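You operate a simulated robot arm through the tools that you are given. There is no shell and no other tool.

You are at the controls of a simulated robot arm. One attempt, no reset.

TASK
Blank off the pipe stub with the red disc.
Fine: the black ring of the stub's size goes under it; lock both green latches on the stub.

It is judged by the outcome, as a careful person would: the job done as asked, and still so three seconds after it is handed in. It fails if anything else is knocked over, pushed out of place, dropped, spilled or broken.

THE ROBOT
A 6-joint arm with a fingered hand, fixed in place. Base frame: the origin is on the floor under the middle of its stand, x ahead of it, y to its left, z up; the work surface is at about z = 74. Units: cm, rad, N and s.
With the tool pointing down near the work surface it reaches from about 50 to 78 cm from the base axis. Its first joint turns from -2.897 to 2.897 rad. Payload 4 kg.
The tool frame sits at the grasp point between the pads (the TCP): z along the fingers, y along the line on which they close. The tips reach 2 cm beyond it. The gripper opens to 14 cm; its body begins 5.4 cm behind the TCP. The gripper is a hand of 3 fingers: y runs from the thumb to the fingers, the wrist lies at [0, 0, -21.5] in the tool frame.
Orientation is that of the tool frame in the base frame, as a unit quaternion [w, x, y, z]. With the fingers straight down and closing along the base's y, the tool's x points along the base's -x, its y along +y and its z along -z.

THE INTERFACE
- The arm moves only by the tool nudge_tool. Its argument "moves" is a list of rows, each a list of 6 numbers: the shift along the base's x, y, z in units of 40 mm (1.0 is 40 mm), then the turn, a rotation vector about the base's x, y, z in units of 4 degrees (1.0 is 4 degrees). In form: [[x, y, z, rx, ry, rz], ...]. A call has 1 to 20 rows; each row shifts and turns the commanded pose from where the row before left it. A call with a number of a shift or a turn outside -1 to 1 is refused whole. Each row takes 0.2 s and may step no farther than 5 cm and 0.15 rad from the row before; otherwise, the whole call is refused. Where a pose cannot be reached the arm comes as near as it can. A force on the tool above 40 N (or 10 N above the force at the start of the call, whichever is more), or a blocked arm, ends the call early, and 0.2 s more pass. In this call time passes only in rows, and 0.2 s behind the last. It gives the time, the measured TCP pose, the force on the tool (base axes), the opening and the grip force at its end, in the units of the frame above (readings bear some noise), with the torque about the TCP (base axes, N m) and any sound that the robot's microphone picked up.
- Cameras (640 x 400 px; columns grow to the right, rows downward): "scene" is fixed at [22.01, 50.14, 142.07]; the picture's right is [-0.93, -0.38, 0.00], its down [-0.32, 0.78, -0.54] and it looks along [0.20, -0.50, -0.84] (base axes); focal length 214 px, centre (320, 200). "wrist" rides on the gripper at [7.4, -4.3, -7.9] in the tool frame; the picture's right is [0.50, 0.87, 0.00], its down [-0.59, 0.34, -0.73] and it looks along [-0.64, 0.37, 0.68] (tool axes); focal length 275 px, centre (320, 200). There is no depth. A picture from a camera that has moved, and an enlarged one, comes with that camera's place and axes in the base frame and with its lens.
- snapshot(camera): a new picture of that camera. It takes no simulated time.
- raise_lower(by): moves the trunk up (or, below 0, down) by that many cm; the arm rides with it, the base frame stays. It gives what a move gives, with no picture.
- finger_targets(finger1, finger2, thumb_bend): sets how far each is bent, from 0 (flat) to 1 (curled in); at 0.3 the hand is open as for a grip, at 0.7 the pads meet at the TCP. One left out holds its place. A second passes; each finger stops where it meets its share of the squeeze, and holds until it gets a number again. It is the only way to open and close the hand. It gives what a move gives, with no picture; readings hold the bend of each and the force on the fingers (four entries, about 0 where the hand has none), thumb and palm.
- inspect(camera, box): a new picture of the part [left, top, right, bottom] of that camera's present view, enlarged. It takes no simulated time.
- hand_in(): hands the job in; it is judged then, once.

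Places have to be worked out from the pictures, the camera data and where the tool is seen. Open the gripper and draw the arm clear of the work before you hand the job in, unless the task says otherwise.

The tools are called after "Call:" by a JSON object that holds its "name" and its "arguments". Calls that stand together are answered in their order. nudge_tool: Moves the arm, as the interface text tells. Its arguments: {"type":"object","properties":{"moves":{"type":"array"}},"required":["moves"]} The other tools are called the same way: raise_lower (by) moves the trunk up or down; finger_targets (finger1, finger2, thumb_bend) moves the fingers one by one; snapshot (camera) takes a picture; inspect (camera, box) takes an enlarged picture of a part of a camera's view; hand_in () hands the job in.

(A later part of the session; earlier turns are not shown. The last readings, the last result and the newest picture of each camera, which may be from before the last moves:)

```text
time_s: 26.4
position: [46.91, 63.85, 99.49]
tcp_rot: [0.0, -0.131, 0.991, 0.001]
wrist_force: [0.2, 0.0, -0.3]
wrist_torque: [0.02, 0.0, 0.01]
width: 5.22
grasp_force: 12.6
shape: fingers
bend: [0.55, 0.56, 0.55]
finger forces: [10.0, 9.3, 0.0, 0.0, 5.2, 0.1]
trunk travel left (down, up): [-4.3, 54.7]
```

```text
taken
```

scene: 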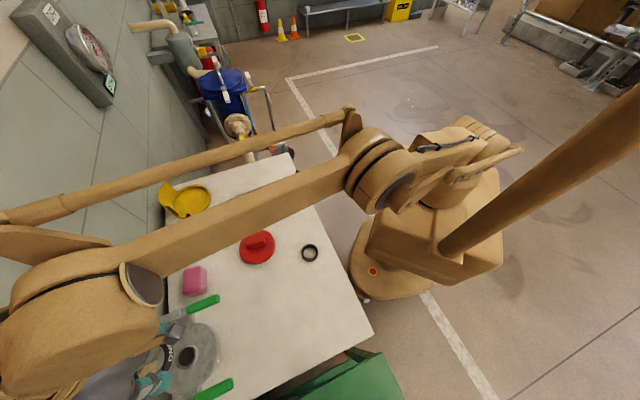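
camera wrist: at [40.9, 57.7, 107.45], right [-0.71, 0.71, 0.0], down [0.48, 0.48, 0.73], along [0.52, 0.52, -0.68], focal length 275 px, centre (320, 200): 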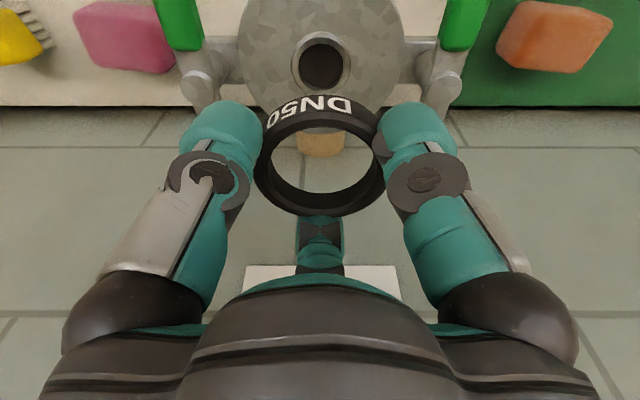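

The reach over the hub is fine and the hub appears centred left to right. I'll zoom in to measure the hub position against the held ring.

Call:
{"name": "inspect", "arguments": {"camera": "wrist", "box": [170, 0, 470, 190]}}

Call:
{"name": "inspect", "arguments": {"camera": "scene", "box": [130, 280, 250, 400]}}

```text
2.11 times, centred on (320, 95) of wrist
camera zoom: at [40.9, 57.7, 107.45], right [-0.71, 0.71, 0.0], down [0.48, 0.48, 0.73], along [0.52, 0.52, -0.68], focal length 580 px, centre (320, 421)
```

zoom: 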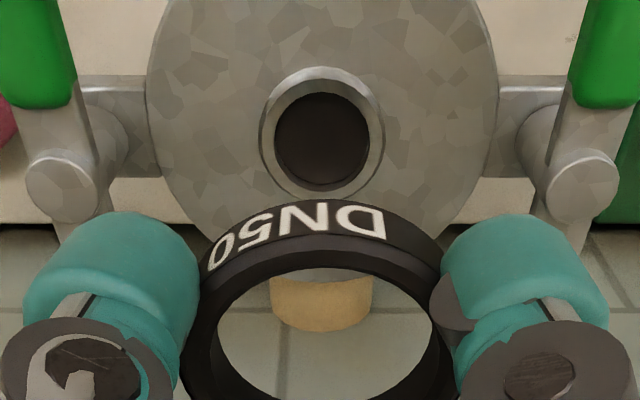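

```text
3.33 times, centred on (190, 340) of scene
camera zoom: at [22.01, 50.14, 142.07], right [-0.93, -0.38, 0.0], down [-0.32, 0.78, -0.54], along [0.2, -0.5, -0.84], focal length 715 px, centre (753, -267)
```

zoom: 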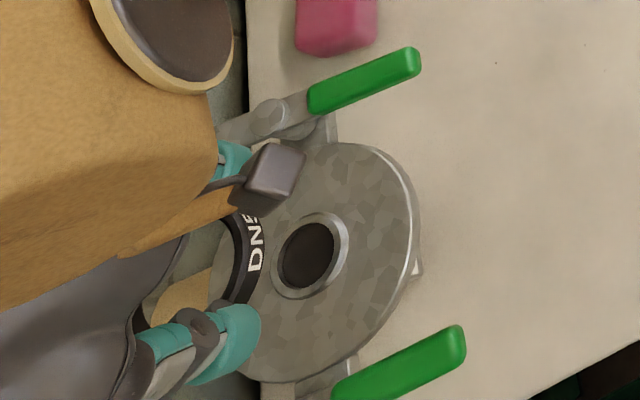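

The hub measures out at about (46.85, 63.75), 4.4 cm across, and the ring's inside diameter is 5.0 cm. I'm above it to within about 0.1 cm, so I'll descend to z ≈ 90.5 and recheck.

Call:
{"name": "nudge_tool", "arguments": {"moves": [[-0.01, -0.02, -0.75, 0, 0, 0], [0, 0, -0.75, 0, 0, 0], [0, 0, -0.75, 0, 0, 0]]}}

Call:
{"name": "snapshot", "arguments": {"camera": "wrist"}}

Call:
{"name": "inspect", "arguments": {"camera": "wrist", "box": [170, 50, 470, 240]}}

Call:
{"name": "inspect", "arguments": {"camera": "scene", "box": [130, 280, 250, 400]}}

```text
time_s: 27.2
position: [46.96, 63.8, 90.45]
tcp_rot: [0.0, -0.13, 0.992, 0.0]
wrist_force: [0.0, 1.1, -0.1]
wrist_torque: [0.02, 0.01, 0.03]
width: 5.18
grasp_force: 11.8
shape: fingers
bend: [0.55, 0.56, 0.55]
finger forces: [10.0, 9.3, 0.0, 0.0, 4.9, 0.0]
trunk travel left (down, up): [-4.3, 54.7]
```

```text
taken
camera wrist: at [40.91, 57.72, 98.26], right [-0.71, 0.71, 0.0], down [0.48, 0.48, 0.73], along [0.52, 0.52, -0.68], focal length 275 px, centre (320, 200)
```

wrist: 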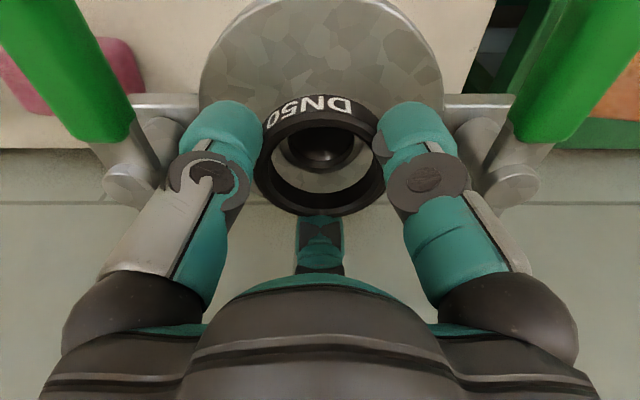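

```text
2.11 times, centred on (320, 145) of wrist
camera zoom: at [40.91, 57.72, 98.26], right [-0.71, 0.71, 0.0], down [0.48, 0.48, 0.73], along [0.52, 0.52, -0.68], focal length 580 px, centre (320, 316)
```

zoom: 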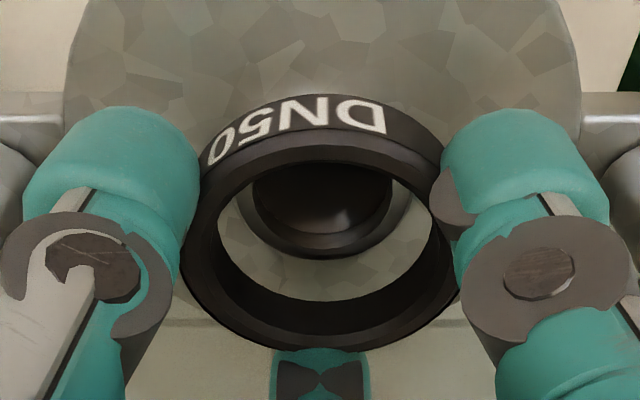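

```text
3.33 times, centred on (190, 340) of scene
camera zoom: at [22.01, 50.14, 142.07], right [-0.93, -0.38, 0.0], down [-0.32, 0.78, -0.54], along [0.2, -0.5, -0.84], focal length 715 px, centre (753, -267)
```

zoom: 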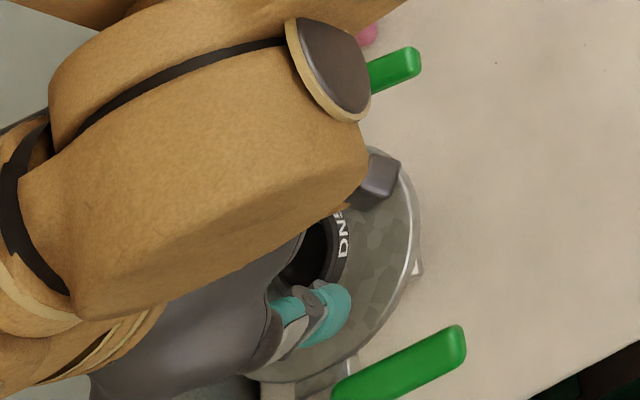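

The hub shows concentric inside the ring, within about 0.1 cm. I'll lower in small guarded steps to seat the ring over the hub.

Call:
{"name": "nudge_tool", "arguments": {"moves": [[-0.01, 0, -0.12, 0, 0, 0], [-0.01, 0, -0.12, 0, 0, 0], [0, 0, -0.12, 0, 0, 0]]}}

Call:
{"name": "inspect", "arguments": {"camera": "wrist", "box": [170, 50, 470, 240]}}

```text
time_s: 28.0
position: [46.61, 63.63, 89.2]
tcp_rot: [0.0, -0.131, 0.991, 0.0]
wrist_force: [0.1, 0.1, -0.1]
wrist_torque: [0.03, 0.02, 0.03]
width: 5.2
grasp_force: 11.9
shape: fingers
bend: [0.55, 0.56, 0.55]
finger forces: [10.0, 9.3, 0.0, 0.1, 4.9, 0.0]
trunk travel left (down, up): [-4.3, 54.7]
```

```text
2.11 times, centred on (320, 145) of wrist
camera zoom: at [40.68, 57.56, 97.1], right [-0.71, 0.71, 0.0], down [0.48, 0.48, 0.73], along [0.52, 0.52, -0.68], focal length 580 px, centre (320, 316)
```

zoom: 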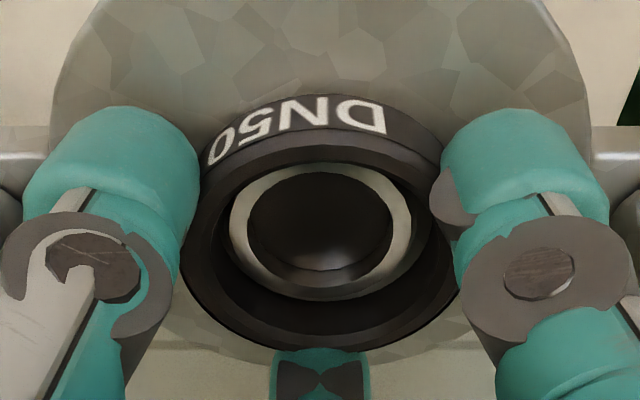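

Going by the camera pose, the tool drifted about 0.25 cm back toward the base, and the hub's far edge now meets the ring's inner edge. I'll shift +0.2 cm in x and y and check again before going lower.

Call:
{"name": "nudge_tool", "arguments": {"moves": [[0.05, 0.05, 0, 0, 0, 0]]}}

Call:
{"name": "inspect", "arguments": {"camera": "wrist", "box": [220, 90, 420, 220]}}

```text
time_s: 28.4
position: [46.89, 63.74, 89.16]
tcp_rot: [0.0, -0.13, 0.992, 0.0]
wrist_force: [0.7, -0.7, -0.1]
wrist_torque: [-0.03, 0.01, -0.02]
width: 5.18
grasp_force: 12.2
shape: fingers
bend: [0.55, 0.56, 0.55]
finger forces: [10.0, 9.3, 0.1, 0.0, 4.9, 0.1]
trunk travel left (down, up): [-4.3, 54.7]
```

```text
3.08 times, centred on (320, 155) of wrist
camera zoom: at [40.84, 57.73, 97.08], right [-0.71, 0.71, 0.0], down [0.48, 0.48, 0.73], along [0.52, 0.52, -0.68], focal length 847 px, centre (320, 338)
```

zoom: 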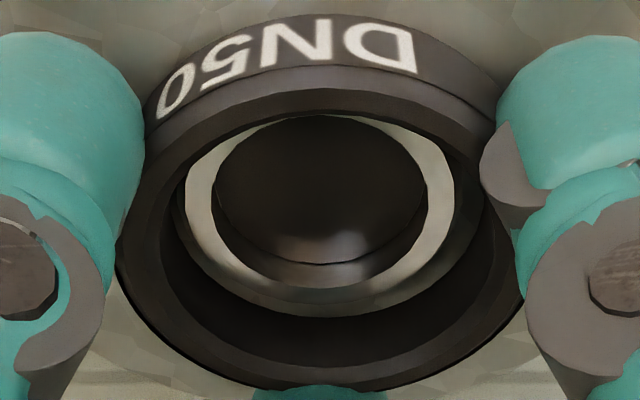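

Now there is an even gap of about 0.3 cm around the hub. I'll lower further in guarded steps.

Call:
{"name": "nudge_tool", "arguments": {"moves": [[0, 0, -0.08, 0, 0, 0], [0, 0, -0.08, 0, 0, 0]]}}

Call:
{"name": "inspect", "arguments": {"camera": "wrist", "box": [220, 90, 420, 220]}}

```text
time_s: 29.0
position: [46.79, 63.78, 88.91]
tcp_rot: [0.001, -0.131, 0.991, 0.0]
wrist_force: [2.1, 5.1, 19.8]
wrist_torque: [0.16, 0.02, -0.01]
width: 5.16
grasp_force: 14.8
shape: fingers
bend: [0.55, 0.56, 0.55]
finger forces: [11.8, 12.5, 0.0, 0.0, 5.6, 0.0]
trunk travel left (down, up): [-4.3, 54.7]
```

```text
3.08 times, centred on (320, 155) of wrist
camera zoom: at [40.82, 57.66, 96.7], right [-0.71, 0.71, 0.0], down [0.48, 0.48, 0.74], along [0.52, 0.52, -0.68], focal length 847 px, centre (320, 338)
```

zoom: 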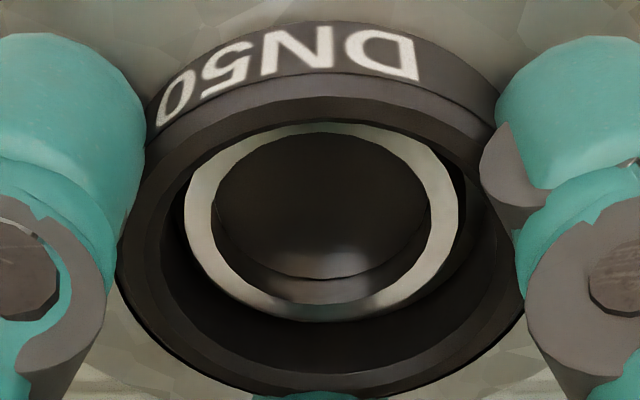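

Contact came at about TCP z 88.85 with 20 N, and the hub now stands inside the ring with its top edge above the ring's bottom, so it is seated. I'll ease the load slightly and open the fingers to release.

Call:
{"name": "nudge_tool", "arguments": {"moves": [[0, 0, 0.06, 0, 0, 0]]}}

Call:
{"name": "finger_targets", "arguments": {"finger1": 0.47, "finger2": 0.47, "thumb_bend": 0.47}}

Call:
{"name": "inspect", "arguments": {"camera": "wrist", "box": [170, 50, 470, 240]}}

```text
time_s: 29.4
position: [46.81, 63.72, 88.92]
tcp_rot: [0.001, -0.13, 0.991, 0.0]
wrist_force: [-1.2, -0.2, 7.1]
wrist_torque: [0.09, 0.06, 0.0]
width: 5.16
grasp_force: 13.1
shape: fingers
bend: [0.55, 0.56, 0.55]
finger forces: [11.7, 9.7, 0.1, 0.1, 5.9, 0.0]
trunk travel left (down, up): [-4.3, 54.7]
```

```text
time_s: 30.4
position: [46.87, 63.87, 88.98]
tcp_rot: [0.0, -0.131, 0.991, 0.0]
wrist_force: [-0.6, 0.5, 0.5]
wrist_torque: [0.0, -0.01, -0.01]
width: 7.31
grasp_force: 0.1
shape: fingers
bend: [0.47, 0.47, 0.47]
finger forces: [0.1, 0.0, 0.0, 0.0, 0.0, 0.0]
trunk travel left (down, up): [-4.3, 54.7]
```

```text
2.11 times, centred on (320, 145) of wrist
camera zoom: at [40.9, 57.78, 96.77], right [-0.71, 0.71, 0.0], down [0.48, 0.48, 0.73], along [0.52, 0.52, -0.68], focal length 580 px, centre (320, 316)
```

zoom: 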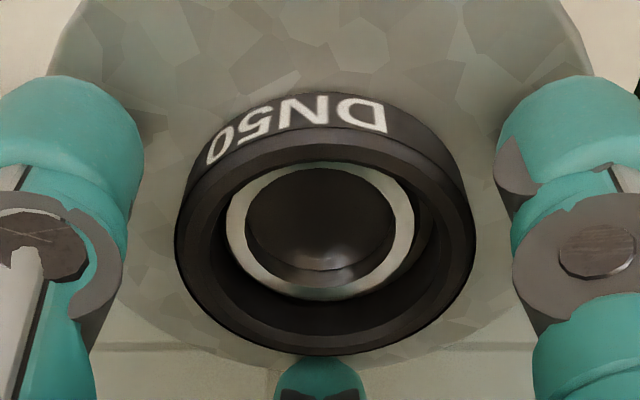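

The ring is released and sits around the hub. I'll back straight up and check that it stays put.

Call:
{"name": "nudge_tool", "arguments": {"moves": [[0, 0, 0.4, 0, 0, 0], [0, 0, 0.7, 0, 0, 0], [0, 0, 0.9, 0, 0, 0], [0, 0, 0.9, 0, 0, 0]]}}

Call:
{"name": "snapshot", "arguments": {"camera": "wrist"}}

Call:
{"name": "inspect", "arguments": {"camera": "wrist", "box": [190, 0, 450, 160]}}

Call:
{"name": "inspect", "arguments": {"camera": "scene", "box": [130, 280, 250, 400]}}

```text
time_s: 31.4
position: [46.83, 63.63, 100.79]
tcp_rot: [0.0, -0.131, 0.991, 0.0]
wrist_force: [-0.2, 0.1, -0.7]
wrist_torque: [0.01, 0.02, 0.01]
width: 7.31
grasp_force: 0.0
shape: fingers
bend: [0.47, 0.47, 0.47]
finger forces: [0.0, 0.0, 0.1, 0.0, 0.1, 0.1]
trunk travel left (down, up): [-4.3, 54.7]
```

```text
taken
camera wrist: at [40.85, 57.54, 108.59], right [-0.71, 0.71, 0.0], down [0.48, 0.48, 0.73], along [0.52, 0.52, -0.68], focal length 275 px, centre (320, 200)
```

wrist: 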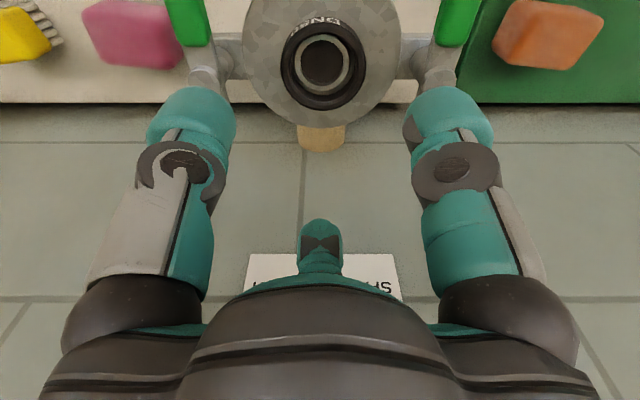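

```text
2.46 times, centred on (320, 80) of wrist
camera zoom: at [40.85, 57.54, 108.59], right [-0.71, 0.71, 0.0], down [0.48, 0.48, 0.73], along [0.52, 0.52, -0.68], focal length 678 px, centre (320, 495)
```

zoom: 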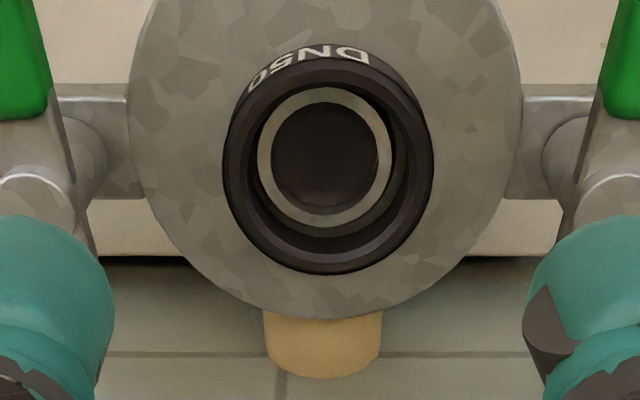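

```text
3.33 times, centred on (190, 340) of scene
camera zoom: at [22.01, 50.14, 142.07], right [-0.93, -0.38, 0.0], down [-0.32, 0.78, -0.54], along [0.2, -0.5, -0.84], focal length 715 px, centre (753, -267)
```

zoom: 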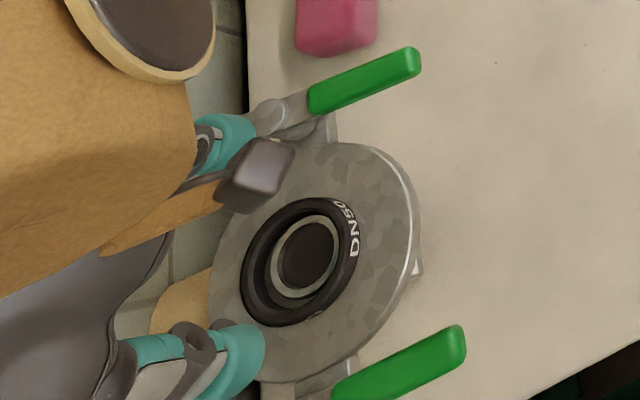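

The DN50 ring sits flat and centred around the hub. Next I'll go above the red disc at about (50.4, 34.6), turning the hand to put the thumb square to the fin, which runs at about 40°.

Call:
{"name": "nudge_tool", "arguments": {"moves": [[0.1, -0.8, 0, 0, 0, 0.694], [0.1, -0.8, 0, 0, 0, 0.694], [0.1, -0.8, -0.1, 0, 0, 0.694], [0.1, -0.8, -0.15, 0, 0, 0.694], [0.1, -0.81, -0.15, 0, 0, 0.694], [0.1, -0.81, -0.15, 0, 0, 0.694], [0.1, -0.82, -0.15, 0, 0, 0.694], [0.1, -0.82, -0.15, 0, 0, 0.694], [0.1, -0.82, -0.15, 0, 0, 0.694]]}}

Call:
{"name": "snapshot", "arguments": {"camera": "wrist"}}

Call:
{"name": "inspect", "arguments": {"camera": "wrist", "box": [190, 0, 450, 160]}}

Call:
{"name": "snapshot", "arguments": {"camera": "scene"}}

```text
time_s: 33.4
position: [50.47, 34.5, 96.53]
tcp_rot: [0.001, -0.342, 0.94, 0.0]
wrist_force: [-0.6, -0.2, 0.0]
wrist_torque: [0.05, -0.01, 0.0]
width: 7.32
grasp_force: 0.1
shape: fingers
bend: [0.47, 0.47, 0.47]
finger forces: [0.0, 0.0, 0.0, 0.0, 0.0, 0.1]
trunk travel left (down, up): [-4.3, 54.7]
```

```text
taken
camera wrist: at [47.66, 26.53, 104.28], right [-0.94, 0.34, 0.0], down [0.23, 0.64, 0.73], along [0.25, 0.69, -0.68], focal length 275 px, centre (320, 200)
```

wrist: 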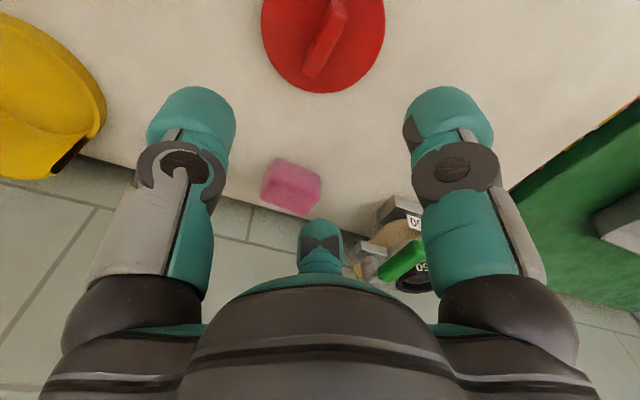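

```text
2.46 times, centred on (320, 80) of wrist
camera zoom: at [47.66, 26.53, 104.28], right [-0.94, 0.34, 0.0], down [0.23, 0.64, 0.73], along [0.25, 0.69, -0.68], focal length 678 px, centre (320, 495)
```

zoom: 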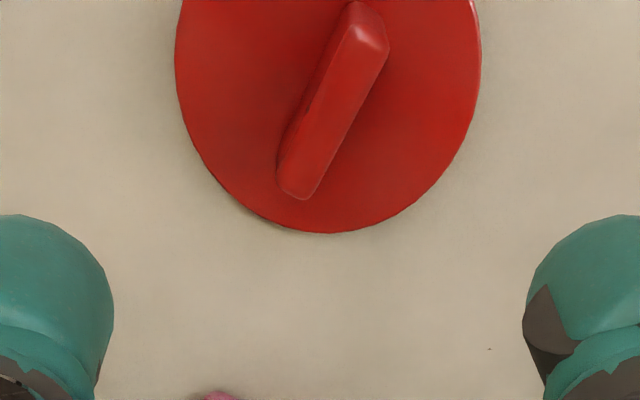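

```text
taken
```

scene: 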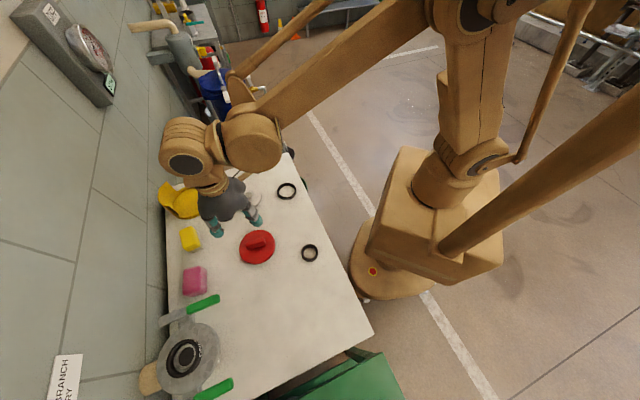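

The disc is centred near (50.38, 34.71), with its fin at about 42° and roughly 5.8 × 1.8 × 2.6 cm. The thumb faces it squarely, so I'll descend to just above the fin and look again.

Call:
{"name": "nudge_tool", "arguments": {"moves": [[-0.02, 0.05, -0.8, 0, 0, 0.25], [0, 0, -0.8, 0, 0, 0.25], [0, 0, -0.8, 0, 0, 0], [0, 0, -0.8, 0, 0, 0]]}}

Call:
{"name": "finger_targets", "arguments": {"finger1": 0.44, "finger2": 0.44, "thumb_bend": 0.44}}

Call:
{"name": "snapshot", "arguments": {"camera": "wrist"}}

Call:
{"name": "inspect", "arguments": {"camera": "scene", "box": [200, 160, 320, 280]}}

```text
time_s: 34.4
position: [50.48, 34.85, 83.32]
tcp_rot: [0.0, -0.359, 0.933, 0.0]
wrist_force: [0.5, 0.3, -1.2]
wrist_torque: [-0.02, -0.03, 0.0]
width: 7.31
grasp_force: 0.0
shape: fingers
bend: [0.47, 0.47, 0.47]
finger forces: [0.1, 0.0, 0.1, 0.0, 0.0, 0.0]
trunk travel left (down, up): [-4.3, 54.7]
```

```text
time_s: 35.4
position: [50.43, 34.91, 83.38]
tcp_rot: [0.0, -0.358, 0.934, 0.0]
wrist_force: [0.9, -0.5, -0.1]
wrist_torque: [-0.03, -0.01, 0.05]
width: 8.23
grasp_force: 0.0
shape: fingers
bend: [0.44, 0.44, 0.44]
finger forces: [0.1, 0.0, 0.0, 0.0, 0.0, 0.1]
trunk travel left (down, up): [-4.3, 54.7]
```

```text
taken
camera wrist: at [47.9, 26.73, 91.26], right [-0.95, 0.31, 0.0], down [0.21, 0.65, 0.73], along [0.23, 0.7, -0.68], focal length 275 px, centre (320, 200)
```

wrist: 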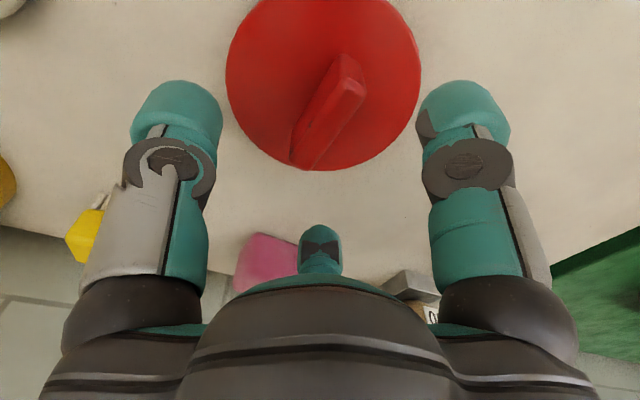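

```text
3.33 times, centred on (260, 220) of scene
camera zoom: at [22.01, 50.14, 142.07], right [-0.93, -0.38, 0.0], down [-0.32, 0.78, -0.54], along [0.2, -0.5, -0.84], focal length 715 px, centre (520, 133)
```

zoom: 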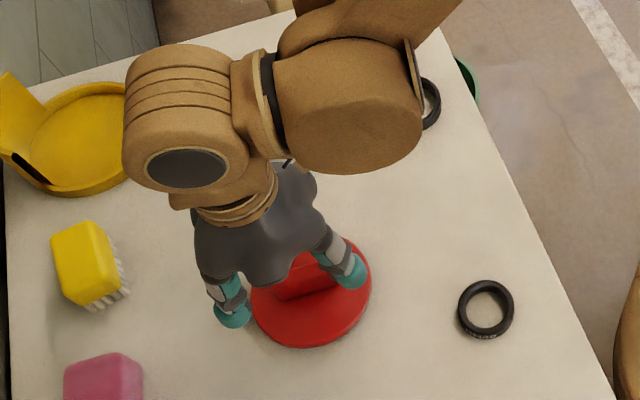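

The fin lies between the fingers below. I'll zoom to check its direction and centre before the final descent.

Call:
{"name": "inspect", "arguments": {"camera": "wrist", "box": [210, 0, 430, 180]}}

```text
2.22 times, centred on (320, 90) of wrist
camera zoom: at [47.9, 26.73, 91.26], right [-0.95, 0.31, 0.0], down [0.21, 0.65, 0.73], along [0.23, 0.7, -0.68], focal length 612 px, centre (320, 444)
```

zoom: 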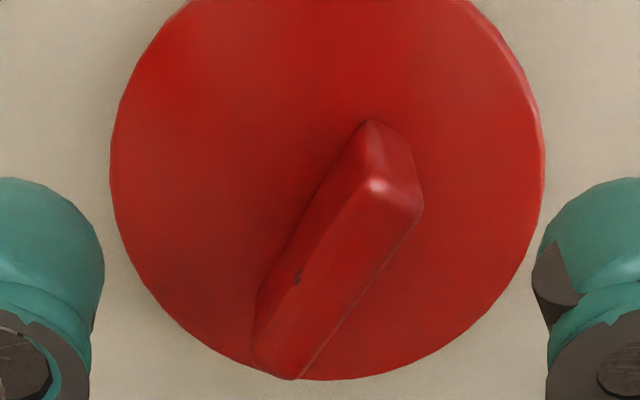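

The fin measures about 40.7° in direction, centred at (50.3, 34.86), with its top near z 78.2. I'll centre and lower to TCP z ≈ 78.4, keeping the tips just above the disc face.

Call:
{"name": "nudge_tool", "arguments": {"moves": [[-0.03, -0.01, -0.62, 0, 0, 0], [0, 0, -0.62, 0, 0, 0]]}}

Call:
{"name": "snapshot", "arguments": {"camera": "wrist"}}

Call:
{"name": "inspect", "arguments": {"camera": "scene", "box": [200, 180, 320, 280]}}

```text
time_s: 36.0
position: [50.26, 34.83, 78.65]
tcp_rot: [0.0, -0.358, 0.934, 0.0]
wrist_force: [-0.4, -0.3, 0.2]
wrist_torque: [-0.01, 0.0, -0.02]
width: 8.23
grasp_force: 0.1
shape: fingers
bend: [0.44, 0.44, 0.44]
finger forces: [0.1, 0.1, 0.0, 0.1, 0.0, 0.0]
trunk travel left (down, up): [-4.3, 54.7]
```

```text
taken
camera wrist: at [47.78, 26.74, 86.4], right [-0.95, 0.31, 0.0], down [0.21, 0.65, 0.73], along [0.23, 0.7, -0.68], focal length 275 px, centre (320, 200)
```

wrist: 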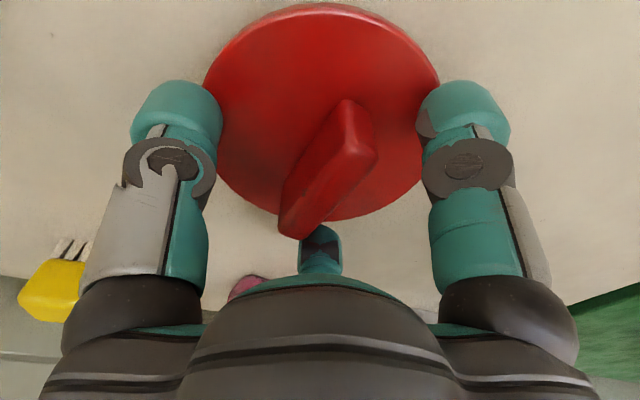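

```text
4.00 times, centred on (260, 230) of scene
camera zoom: at [22.01, 50.14, 142.07], right [-0.93, -0.38, 0.0], down [-0.32, 0.78, -0.54], along [0.2, -0.5, -0.84], focal length 858 px, centre (560, 80)
```

zoom: 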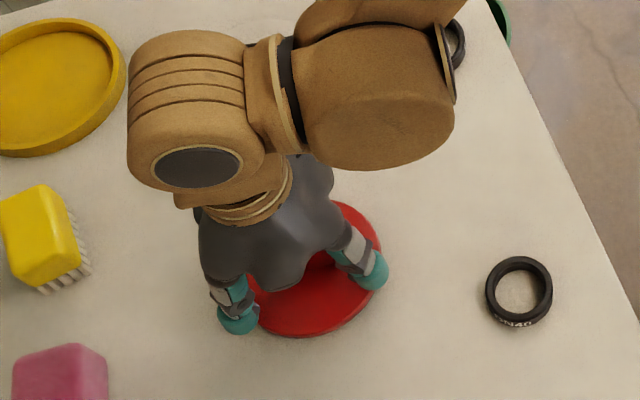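

The fin sits between thumb and fingers as planned. I'll pre-close in stages, thumb to 0.60 and fingers to 0.52, so that nothing pushes the disc sideways.

Call:
{"name": "finger_targets", "arguments": {"finger1": 0.52, "finger2": 0.52, "thumb_bend": 0.6}}

Call:
{"name": "inspect", "arguments": {"camera": "wrist", "box": [170, 50, 470, 270]}}

```text
time_s: 37.0
position: [50.38, 34.91, 78.6]
tcp_rot: [0.0, -0.358, 0.934, 0.0]
wrist_force: [0.4, -0.1, -0.1]
wrist_torque: [-0.02, -0.02, 0.01]
width: 4.54
grasp_force: 0.0
shape: fingers
bend: [0.52, 0.52, 0.6]
finger forces: [0.0, 0.1, 0.0, 0.0, 0.0, 0.1]
trunk travel left (down, up): [-4.3, 54.7]
```

```text
1.82 times, centred on (320, 160) of wrist
camera zoom: at [47.76, 26.73, 86.43], right [-0.95, 0.31, 0.0], down [0.21, 0.65, 0.73], along [0.23, 0.7, -0.68], focal length 500 px, centre (320, 273)
```

zoom: 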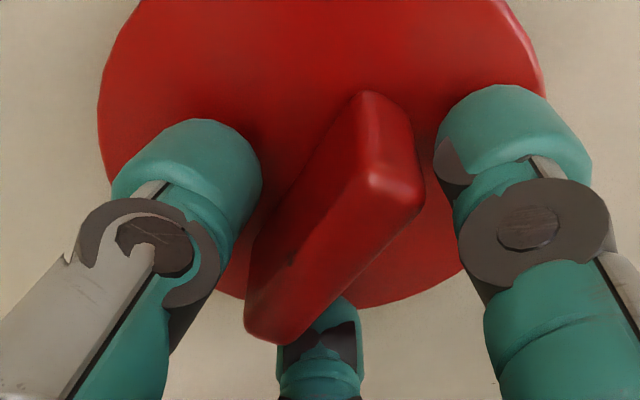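

No contact yet and the fin is well framed. I'll close a little further.

Call:
{"name": "finger_targets", "arguments": {"finger1": 0.56, "finger2": 0.56, "thumb_bend": 0.64}}

Call:
{"name": "inspect", "arguments": {"camera": "wrist", "box": [170, 50, 470, 270]}}

```text
time_s: 38.0
position: [50.28, 34.87, 78.57]
tcp_rot: [0.001, -0.358, 0.934, 0.0]
wrist_force: [-0.8, 0.2, 0.3]
wrist_torque: [-0.05, -0.05, 0.03]
width: 3.38
grasp_force: 0.6
shape: fingers
bend: [0.56, 0.56, 0.64]
finger forces: [0.1, 0.1, 0.0, 0.0, 0.1, 0.0]
trunk travel left (down, up): [-4.3, 54.7]
```

```text
1.82 times, centred on (320, 160) of wrist
camera zoom: at [47.76, 26.73, 86.43], right [-0.95, 0.31, 0.0], down [0.21, 0.65, 0.73], along [0.23, 0.7, -0.68], focal length 500 px, centre (320, 273)
```

zoom: 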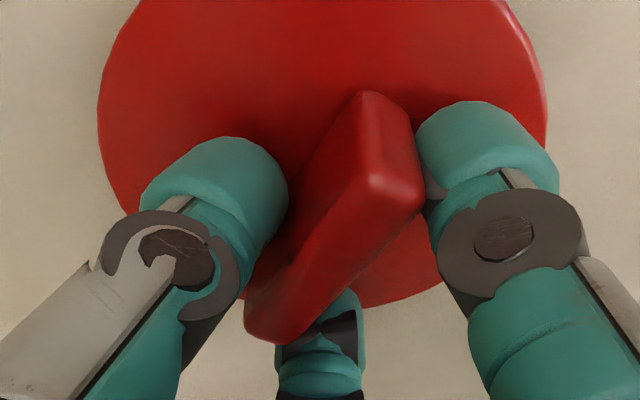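

The pads are all but touching with no force yet. I'll close another step to make contact.

Call:
{"name": "finger_targets", "arguments": {"finger1": 0.6, "finger2": 0.6, "thumb_bend": 0.67}}

Call:
{"name": "inspect", "arguments": {"camera": "wrist", "box": [170, 50, 470, 270]}}

```text
time_s: 39.0
position: [50.31, 34.93, 78.53]
tcp_rot: [0.0, -0.358, 0.934, -0.001]
wrist_force: [0.0, 1.2, 0.6]
wrist_torque: [-0.01, 0.03, -0.02]
width: 2.82
grasp_force: 3.3
shape: fingers
bend: [0.58, 0.58, 0.66]
finger forces: [2.1, 2.2, 0.0, 0.0, 3.2, 0.1]
trunk travel left (down, up): [-4.3, 54.7]
```

```text
1.82 times, centred on (320, 160) of wrist
camera zoom: at [47.76, 26.74, 86.43], right [-0.95, 0.31, 0.0], down [0.21, 0.65, 0.73], along [0.23, 0.7, -0.68], focal length 500 px, centre (320, 273)
```

zoom: 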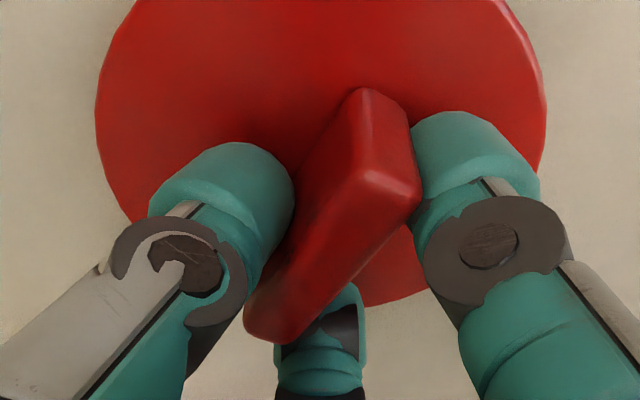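

All three now touch with balanced forces of about 2, 2 and 3 N. I'll squeeze firmer in the same proportion.

Call:
{"name": "finger_targets", "arguments": {"finger1": 0.68, "finger2": 0.68, "thumb_bend": 0.72}}

Call:
{"name": "inspect", "arguments": {"camera": "wrist", "box": [170, 50, 470, 270]}}

```text
time_s: 40.0
position: [50.28, 34.98, 78.69]
tcp_rot: [0.0, -0.358, 0.934, 0.0]
wrist_force: [1.0, 0.4, 1.0]
wrist_torque: [-0.03, -0.03, 0.01]
width: 2.39
grasp_force: 16.2
shape: fingers
bend: [0.61, 0.61, 0.66]
finger forces: [8.3, 8.3, 0.0, 0.1, 15.6, 0.0]
trunk travel left (down, up): [-4.3, 54.7]
```

```text
1.82 times, centred on (320, 160) of wrist
camera zoom: at [47.76, 26.74, 86.44], right [-0.95, 0.31, 0.0], down [0.21, 0.65, 0.73], along [0.23, 0.7, -0.68], focal length 500 px, centre (320, 273)
```

zoom: 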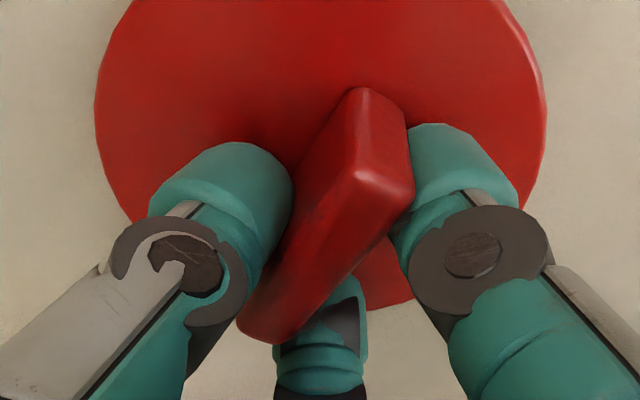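

The grip is balanced at 8, 8 and 16 N. I'll lift the disc slowly and check that it stays level.

Call:
{"name": "nudge_tool", "arguments": {"moves": [[0, 0, 0.2, 0, 0, 0], [0, 0, 0.3, 0, 0, 0], [0, 0, 0.5, 0, 0, 0], [0, 0, 0.6, 0, 0, 0]]}}

Call:
{"name": "snapshot", "arguments": {"camera": "wrist"}}

Call:
{"name": "inspect", "arguments": {"camera": "scene", "box": [200, 160, 320, 280]}}

```text
time_s: 41.0
position: [50.2, 34.68, 85.11]
tcp_rot: [0.0, -0.358, 0.934, 0.0]
wrist_force: [0.0, 1.1, -4.3]
wrist_torque: [0.02, 0.0, 0.01]
width: 2.29
grasp_force: 15.1
shape: fingers
bend: [0.62, 0.62, 0.65]
finger forces: [7.2, 7.5, 0.0, 0.0, 15.1, 0.1]
trunk travel left (down, up): [-4.3, 54.7]
```

```text
taken
camera wrist: at [47.7, 26.6, 92.89], right [-0.95, 0.31, 0.0], down [0.21, 0.65, 0.73], along [0.23, 0.7, -0.68], focal length 275 px, centre (320, 200)
```

wrist: 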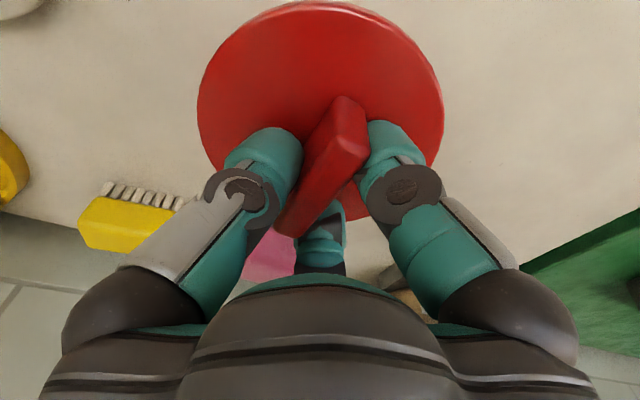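

```text
3.33 times, centred on (260, 220) of scene
camera zoom: at [22.01, 50.14, 142.07], right [-0.93, -0.38, 0.0], down [-0.32, 0.78, -0.54], along [0.2, -0.5, -0.84], focal length 715 px, centre (520, 133)
```

zoom: 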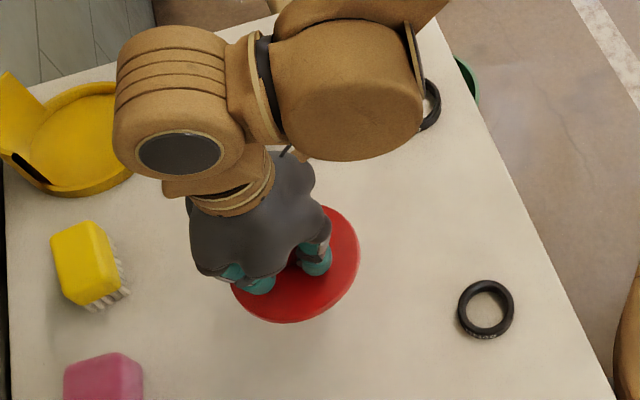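

The disc is lifted, weighing about 4 N. I'll zoom in to judge its tilt and whether the grip is creeping.

Call:
{"name": "inspect", "arguments": {"camera": "wrist", "box": [180, 0, 460, 240]}}

Call:
{"name": "inspect", "arguments": {"camera": "scene", "box": [225, 190, 285, 250]}}

```text
1.67 times, centred on (320, 120) of wrist
camera zoom: at [47.7, 26.6, 92.89], right [-0.95, 0.31, 0.0], down [0.21, 0.65, 0.73], along [0.23, 0.7, -0.68], focal length 459 px, centre (320, 333)
```

zoom: 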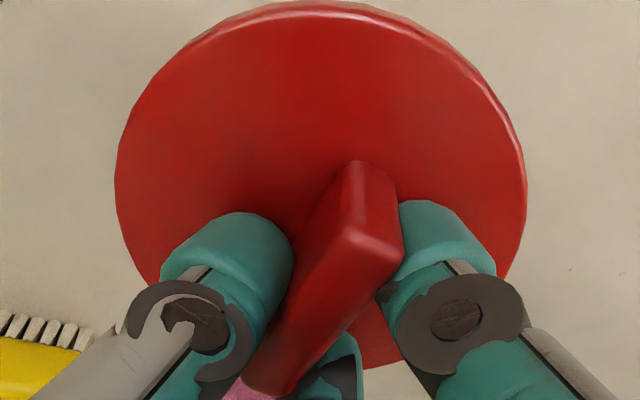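

```text
6.67 times, centred on (255, 220) of scene
camera zoom: at [22.01, 50.14, 142.07], right [-0.93, -0.38, 0.0], down [-0.32, 0.78, -0.54], along [0.2, -0.5, -0.84], focal length 1430 px, centre (753, 67)
```

zoom: 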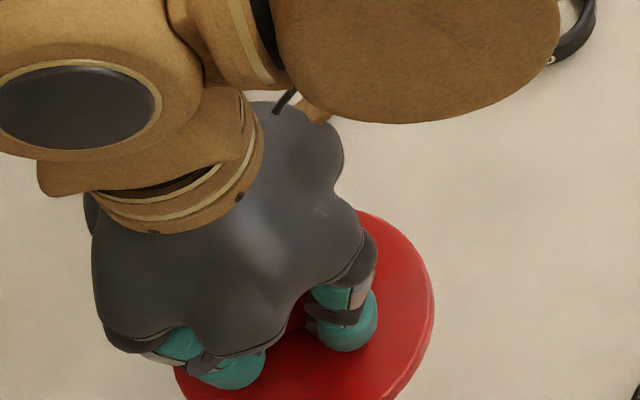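

Comparing the outline with the one on the table, the disc is level and centred on the TCP, with a 6.0 cm radius and its bottom about 4.57 cm below the TCP. I'll raise it and carry it over the stub, turning the hand back to the 15° yaw.

Call:
{"name": "nudge_tool", "arguments": {"moves": [[0, 0, 0.6, 0, 0, 0], [0, 0, 0.75, 0, 0, 0], [0, 0, 0.75, 0, 0, 0], [0, 0, 0.75, 0, 0, 0], [0, 0, 0.75, 0, 0, 0], [0, 0, 0.65, 0, 0, 0]]}}

Call:
{"name": "snapshot", "arguments": {"camera": "wrist"}}

```text
time_s: 42.4
position: [50.24, 34.59, 101.79]
tcp_rot: [0.0, -0.359, 0.934, 0.0]
wrist_force: [-0.2, 0.1, -3.6]
wrist_torque: [0.03, 0.02, -0.02]
width: 2.31
grasp_force: 15.0
shape: fingers
bend: [0.62, 0.62, 0.65]
finger forces: [7.4, 7.5, 0.0, 0.0, 15.0, 0.0]
trunk travel left (down, up): [-4.3, 54.7]
```

```text
taken
camera wrist: at [47.68, 26.5, 109.66], right [-0.95, 0.31, 0.0], down [0.21, 0.65, 0.73], along [0.23, 0.7, -0.68], focal length 275 px, centre (320, 200)
```

wrist: 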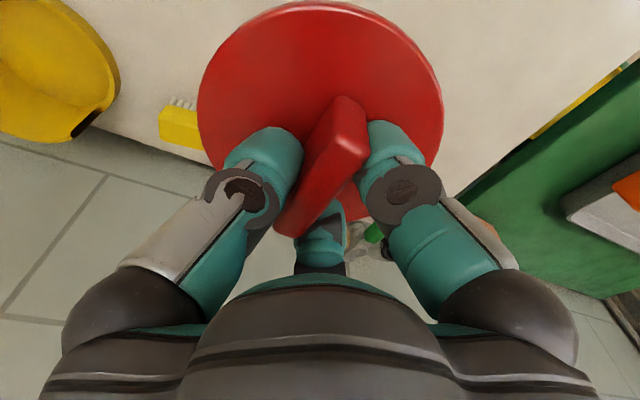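

The grip is stable, with unchanged bends and forces, and the disc has not moved in the hand. Now I'll carry it over the stub.

Call:
{"name": "nudge_tool", "arguments": {"moves": [[-0.05, 0.5, 0, 0, 0, -0.675], [-0.085, 0.72, 0, 0, 0, -0.675], [-0.085, 0.75, 0, 0, 0, -0.675], [-0.085, 0.75, 0, 0, 0, -0.675], [-0.085, 0.75, 0, 0, 0, -0.675], [-0.085, 0.75, 0, 0, 0, -0.675], [-0.085, 0.75, 0, 0, 0, -0.675], [-0.085, 0.75, 0, 0, 0, -0.675], [-0.085, 0.75, 0, 0, 0, -0.675], [-0.085, 0.5, 0, 0, 0, -0.675], [-0.04, 0.31, 0, 0, 0, 0]]}}

Call:
{"name": "snapshot", "arguments": {"camera": "wrist"}}

Call:
{"name": "snapshot", "arguments": {"camera": "scene"}}

```text
time_s: 44.8
position: [46.72, 63.74, 101.91]
tcp_rot: [-0.001, -0.13, 0.992, 0.0]
wrist_force: [0.7, 0.5, -3.3]
wrist_torque: [-0.01, -0.04, 0.0]
width: 2.22
grasp_force: 15.0
shape: fingers
bend: [0.63, 0.62, 0.65]
finger forces: [7.5, 7.6, 0.0, 0.1, 15.4, 0.1]
trunk travel left (down, up): [-4.3, 54.7]
```

```text
taken
camera wrist: at [40.82, 57.7, 109.77], right [-0.71, 0.71, 0.0], down [0.48, 0.48, 0.73], along [0.52, 0.52, -0.68], focal length 275 px, centre (320, 200)
```

wrist: 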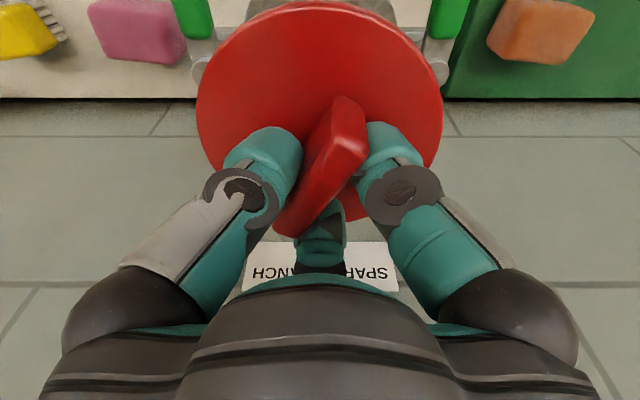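

```text
taken
```

scene: 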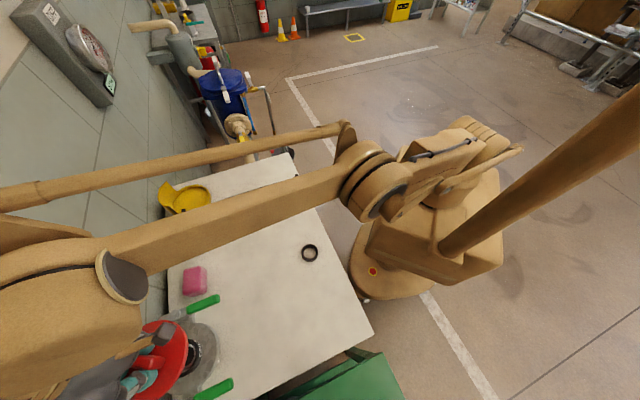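

The disc is over the stub, still held firmly. I'll descend partway and check its alignment between the two latches.

Call:
{"name": "nudge_tool", "arguments": {"moves": [[0, 0, -0.7, 0, 0, 0], [0, 0, -0.7, 0, 0, 0], [0, 0, -0.6, 0, 0, 0]]}}

Call:
{"name": "snapshot", "arguments": {"camera": "wrist"}}

Call:
{"name": "inspect", "arguments": {"camera": "scene", "box": [130, 280, 250, 400]}}

```text
time_s: 45.6
position: [46.82, 64.0, 94.02]
tcp_rot: [0.001, -0.131, 0.991, 0.0]
wrist_force: [0.2, -0.2, -4.6]
wrist_torque: [0.03, 0.01, 0.03]
width: 2.18
grasp_force: 15.6
shape: fingers
bend: [0.63, 0.62, 0.65]
finger forces: [7.5, 7.7, 0.0, 0.1, 15.4, 0.1]
trunk travel left (down, up): [-4.3, 54.7]
```

```text
taken
camera wrist: at [40.92, 57.97, 101.82], right [-0.71, 0.71, 0.0], down [0.48, 0.48, 0.73], along [0.52, 0.52, -0.68], focal length 275 px, centre (320, 200)
```

wrist: 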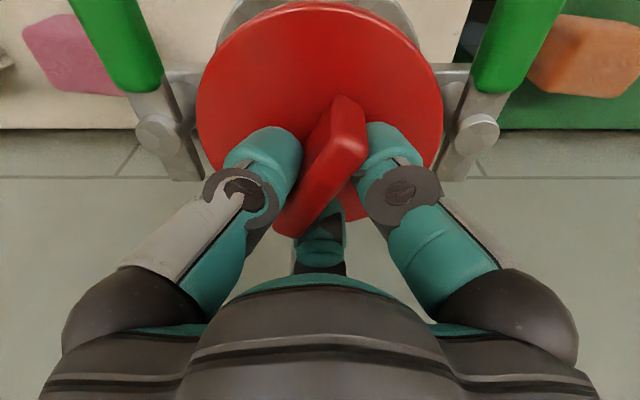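

```text
3.33 times, centred on (190, 340) of scene
camera zoom: at [22.01, 50.14, 142.07], right [-0.93, -0.38, 0.0], down [-0.32, 0.78, -0.54], along [0.2, -0.5, -0.84], focal length 715 px, centre (753, -267)
```

zoom: 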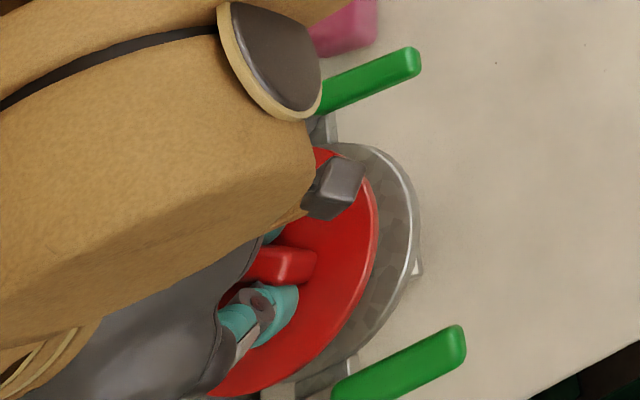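

The disc is a touch off, about 0.1 cm in x and 0.3 cm in y, so I'll correct that while lowering to just above the ring.

Call:
{"name": "nudge_tool", "arguments": {"moves": [[-0.03, -0.075, -0.15, 0, 0, 0], [0, 0, -0.15, 0, 0, 0]]}}

Call:
{"name": "snapshot", "arguments": {"camera": "wrist"}}

```text
time_s: 46.2
position: [46.87, 63.69, 92.77]
tcp_rot: [0.0, -0.13, 0.991, 0.0]
wrist_force: [-0.2, 0.8, -4.3]
wrist_torque: [0.01, 0.0, 0.03]
width: 2.24
grasp_force: 15.4
shape: fingers
bend: [0.63, 0.62, 0.65]
finger forces: [7.4, 7.7, 0.1, 0.0, 15.6, 0.0]
trunk travel left (down, up): [-4.3, 54.7]
```

```text
taken
camera wrist: at [40.83, 57.68, 100.63], right [-0.71, 0.71, 0.0], down [0.48, 0.48, 0.73], along [0.52, 0.52, -0.68], focal length 275 px, centre (320, 200)
```

wrist: 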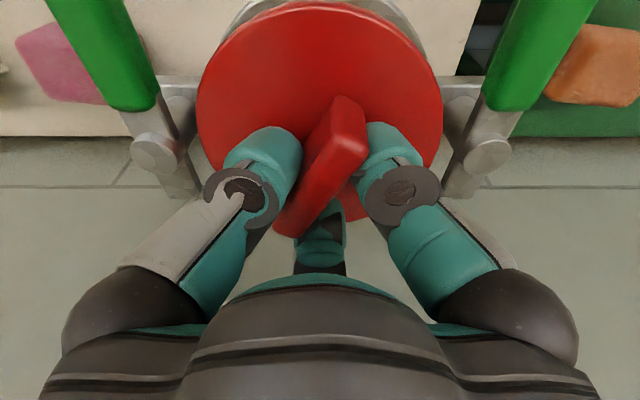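

The disc is centred between the latch posts. I'll lower in small guarded steps to contact with the ring.

Call:
{"name": "nudge_tool", "arguments": {"moves": [[0, 0, -0.1, 0, 0, 0], [0, 0, -0.1, 0, 0, 0]]}}

Call:
{"name": "snapshot", "arguments": {"camera": "wrist"}}

```text
time_s: 46.8
position: [46.81, 63.89, 92.07]
tcp_rot: [-0.001, -0.13, 0.991, 0.0]
wrist_force: [-0.5, 0.0, -3.9]
wrist_torque: [0.02, -0.04, -0.01]
width: 2.23
grasp_force: 15.5
shape: fingers
bend: [0.63, 0.62, 0.65]
finger forces: [7.5, 7.7, 0.1, 0.0, 15.5, 0.1]
trunk travel left (down, up): [-4.3, 54.7]
```

```text
taken
camera wrist: at [40.75, 57.66, 99.95], right [-0.71, 0.71, 0.0], down [0.48, 0.48, 0.73], along [0.52, 0.52, -0.68], focal length 275 px, centre (320, 200)
```

wrist: 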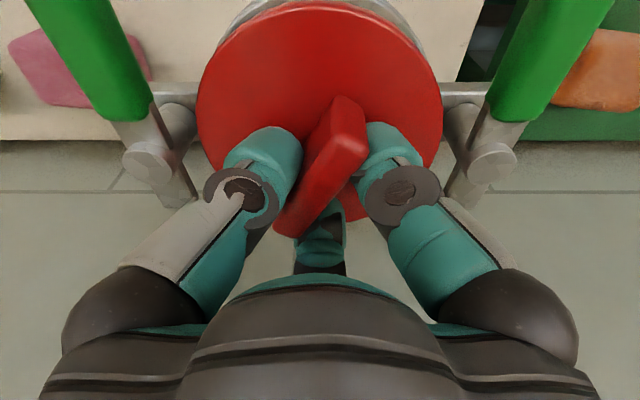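

There is still only the disc's weight on the tool. I'll continue in 0.2 cm steps.

Call:
{"name": "nudge_tool", "arguments": {"moves": [[0, 0, -0.05, 0, 0, 0], [0, 0, -0.05, 0, 0, 0]]}}

```text
time_s: 47.4
position: [46.7, 63.67, 91.66]
tcp_rot: [0.0, -0.131, 0.991, 0.0]
wrist_force: [1.0, 0.7, -3.4]
wrist_torque: [0.03, -0.02, 0.02]
width: 2.23
grasp_force: 15.6
shape: fingers
bend: [0.63, 0.62, 0.65]
finger forces: [8.0, 8.1, 0.1, 0.1, 15.5, 0.1]
trunk travel left (down, up): [-4.3, 54.7]
```

No contact yet at TCP z ≈ 91.66, so I'll keep lowering in small steps.

Call:
{"name": "nudge_tool", "arguments": {"moves": [[0.01, 0.01, -0.04, 0, 0, 0], [0, 0, -0.04, 0, 0, 0]]}}

Call:
{"name": "snapshot", "arguments": {"camera": "wrist"}}

```text
time_s: 48.0
position: [46.77, 63.58, 91.55]
tcp_rot: [0.0, -0.131, 0.991, 0.0]
wrist_force: [1.1, 5.7, 15.8]
wrist_torque: [-0.13, 0.05, 0.03]
width: 2.15
grasp_force: 20.2
shape: fingers
bend: [0.63, 0.62, 0.65]
finger forces: [12.5, 10.8, 0.0, 0.1, 18.0, 0.1]
trunk travel left (down, up): [-4.3, 54.7]
```

```text
taken
camera wrist: at [40.74, 57.55, 99.32], right [-0.71, 0.71, 0.0], down [0.48, 0.48, 0.74], along [0.52, 0.52, -0.68], focal length 275 px, centre (320, 200)
```

wrist: 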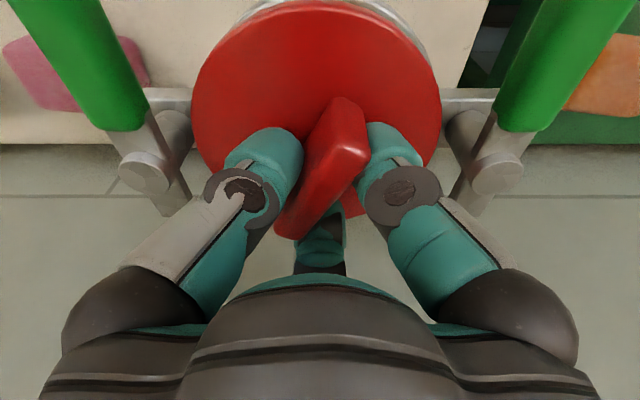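

The disc made contact at TCP z ≈ 91.5, about where the ring top should be. It sits about 0.2 cm off the post midline, so I'll lift a hair, shift it, and set it down again.

Call:
{"name": "nudge_tool", "arguments": {"moves": [[0, 0, 0.08, 0, 0, 0], [-0.01, 0.05, 0, 0, 0, 0], [0, 0, -0.06, 0, 0, 0]]}}

Call:
{"name": "snapshot", "arguments": {"camera": "wrist"}}

Call:
{"name": "inspect", "arguments": {"camera": "wrist", "box": [110, 0, 530, 240]}}

```text
time_s: 48.8
position: [46.7, 63.84, 91.59]
tcp_rot: [0.001, -0.13, 0.991, 0.0]
wrist_force: [0.2, -0.1, 7.4]
wrist_torque: [-0.19, 0.01, -0.05]
width: 2.17
grasp_force: 18.2
shape: fingers
bend: [0.63, 0.62, 0.65]
finger forces: [9.5, 8.9, 0.1, 0.0, 18.8, 0.0]
trunk travel left (down, up): [-4.3, 54.7]
```

```text
taken
camera wrist: at [40.78, 57.74, 99.36], right [-0.71, 0.71, 0.0], down [0.48, 0.48, 0.74], along [0.52, 0.52, -0.68], focal length 275 px, centre (320, 200)
```

wrist: 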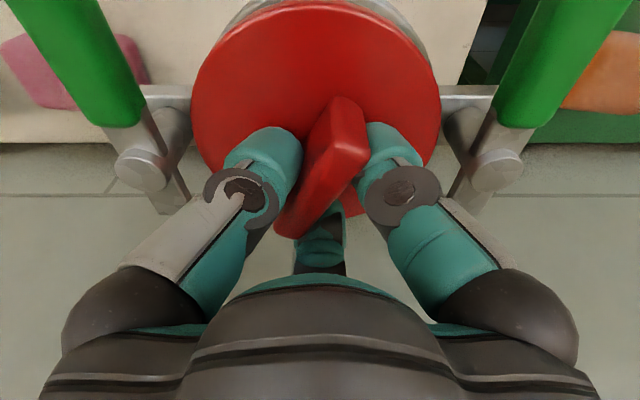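

```text
1.52 times, centred on (320, 120) of wrist
camera zoom: at [40.78, 57.74, 99.36], right [-0.71, 0.71, 0.0], down [0.48, 0.48, 0.74], along [0.52, 0.52, -0.68], focal length 420 px, centre (320, 322)
```

zoom: 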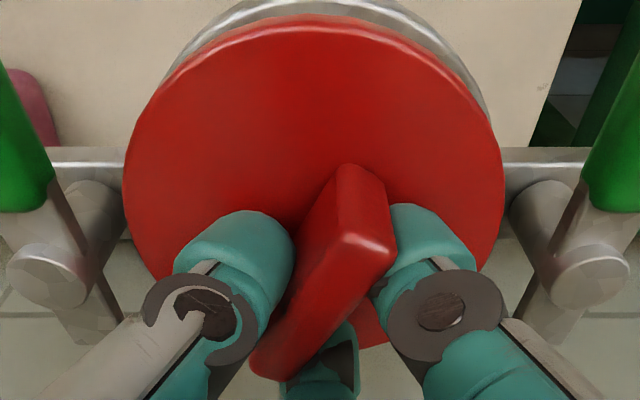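

The disc still reads about 0.2 to 0.3 cm to the left of the flange centre, so I'll lift slightly and shift it right before setting it down.

Call:
{"name": "nudge_tool", "arguments": {"moves": [[0, 0, 0.08, 0, 0, 0], [-0.05, 0.05, 0, 0, 0, 0], [0, 0, -0.07, 0, 0, 0]]}}

Call:
{"name": "inspect", "arguments": {"camera": "wrist", "box": [110, 0, 530, 240]}}

```text
time_s: 49.6
position: [46.5, 63.96, 91.61]
tcp_rot: [0.0, -0.131, 0.991, 0.0]
wrist_force: [0.9, 2.0, 3.9]
wrist_torque: [-0.13, -0.01, 0.01]
width: 2.18
grasp_force: 17.8
shape: fingers
bend: [0.63, 0.62, 0.65]
finger forces: [9.4, 9.4, 0.0, 0.1, 16.8, 0.0]
trunk travel left (down, up): [-4.3, 54.7]
```

```text
1.52 times, centred on (320, 120) of wrist
camera zoom: at [40.53, 57.96, 99.41], right [-0.71, 0.71, 0.0], down [0.48, 0.48, 0.73], along [0.52, 0.52, -0.68], focal length 420 px, centre (320, 322)
```

zoom: 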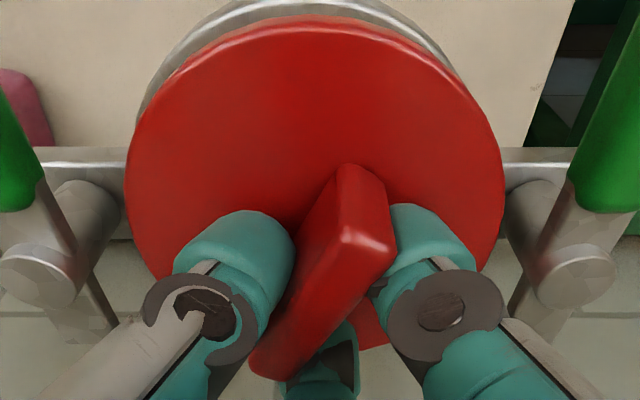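

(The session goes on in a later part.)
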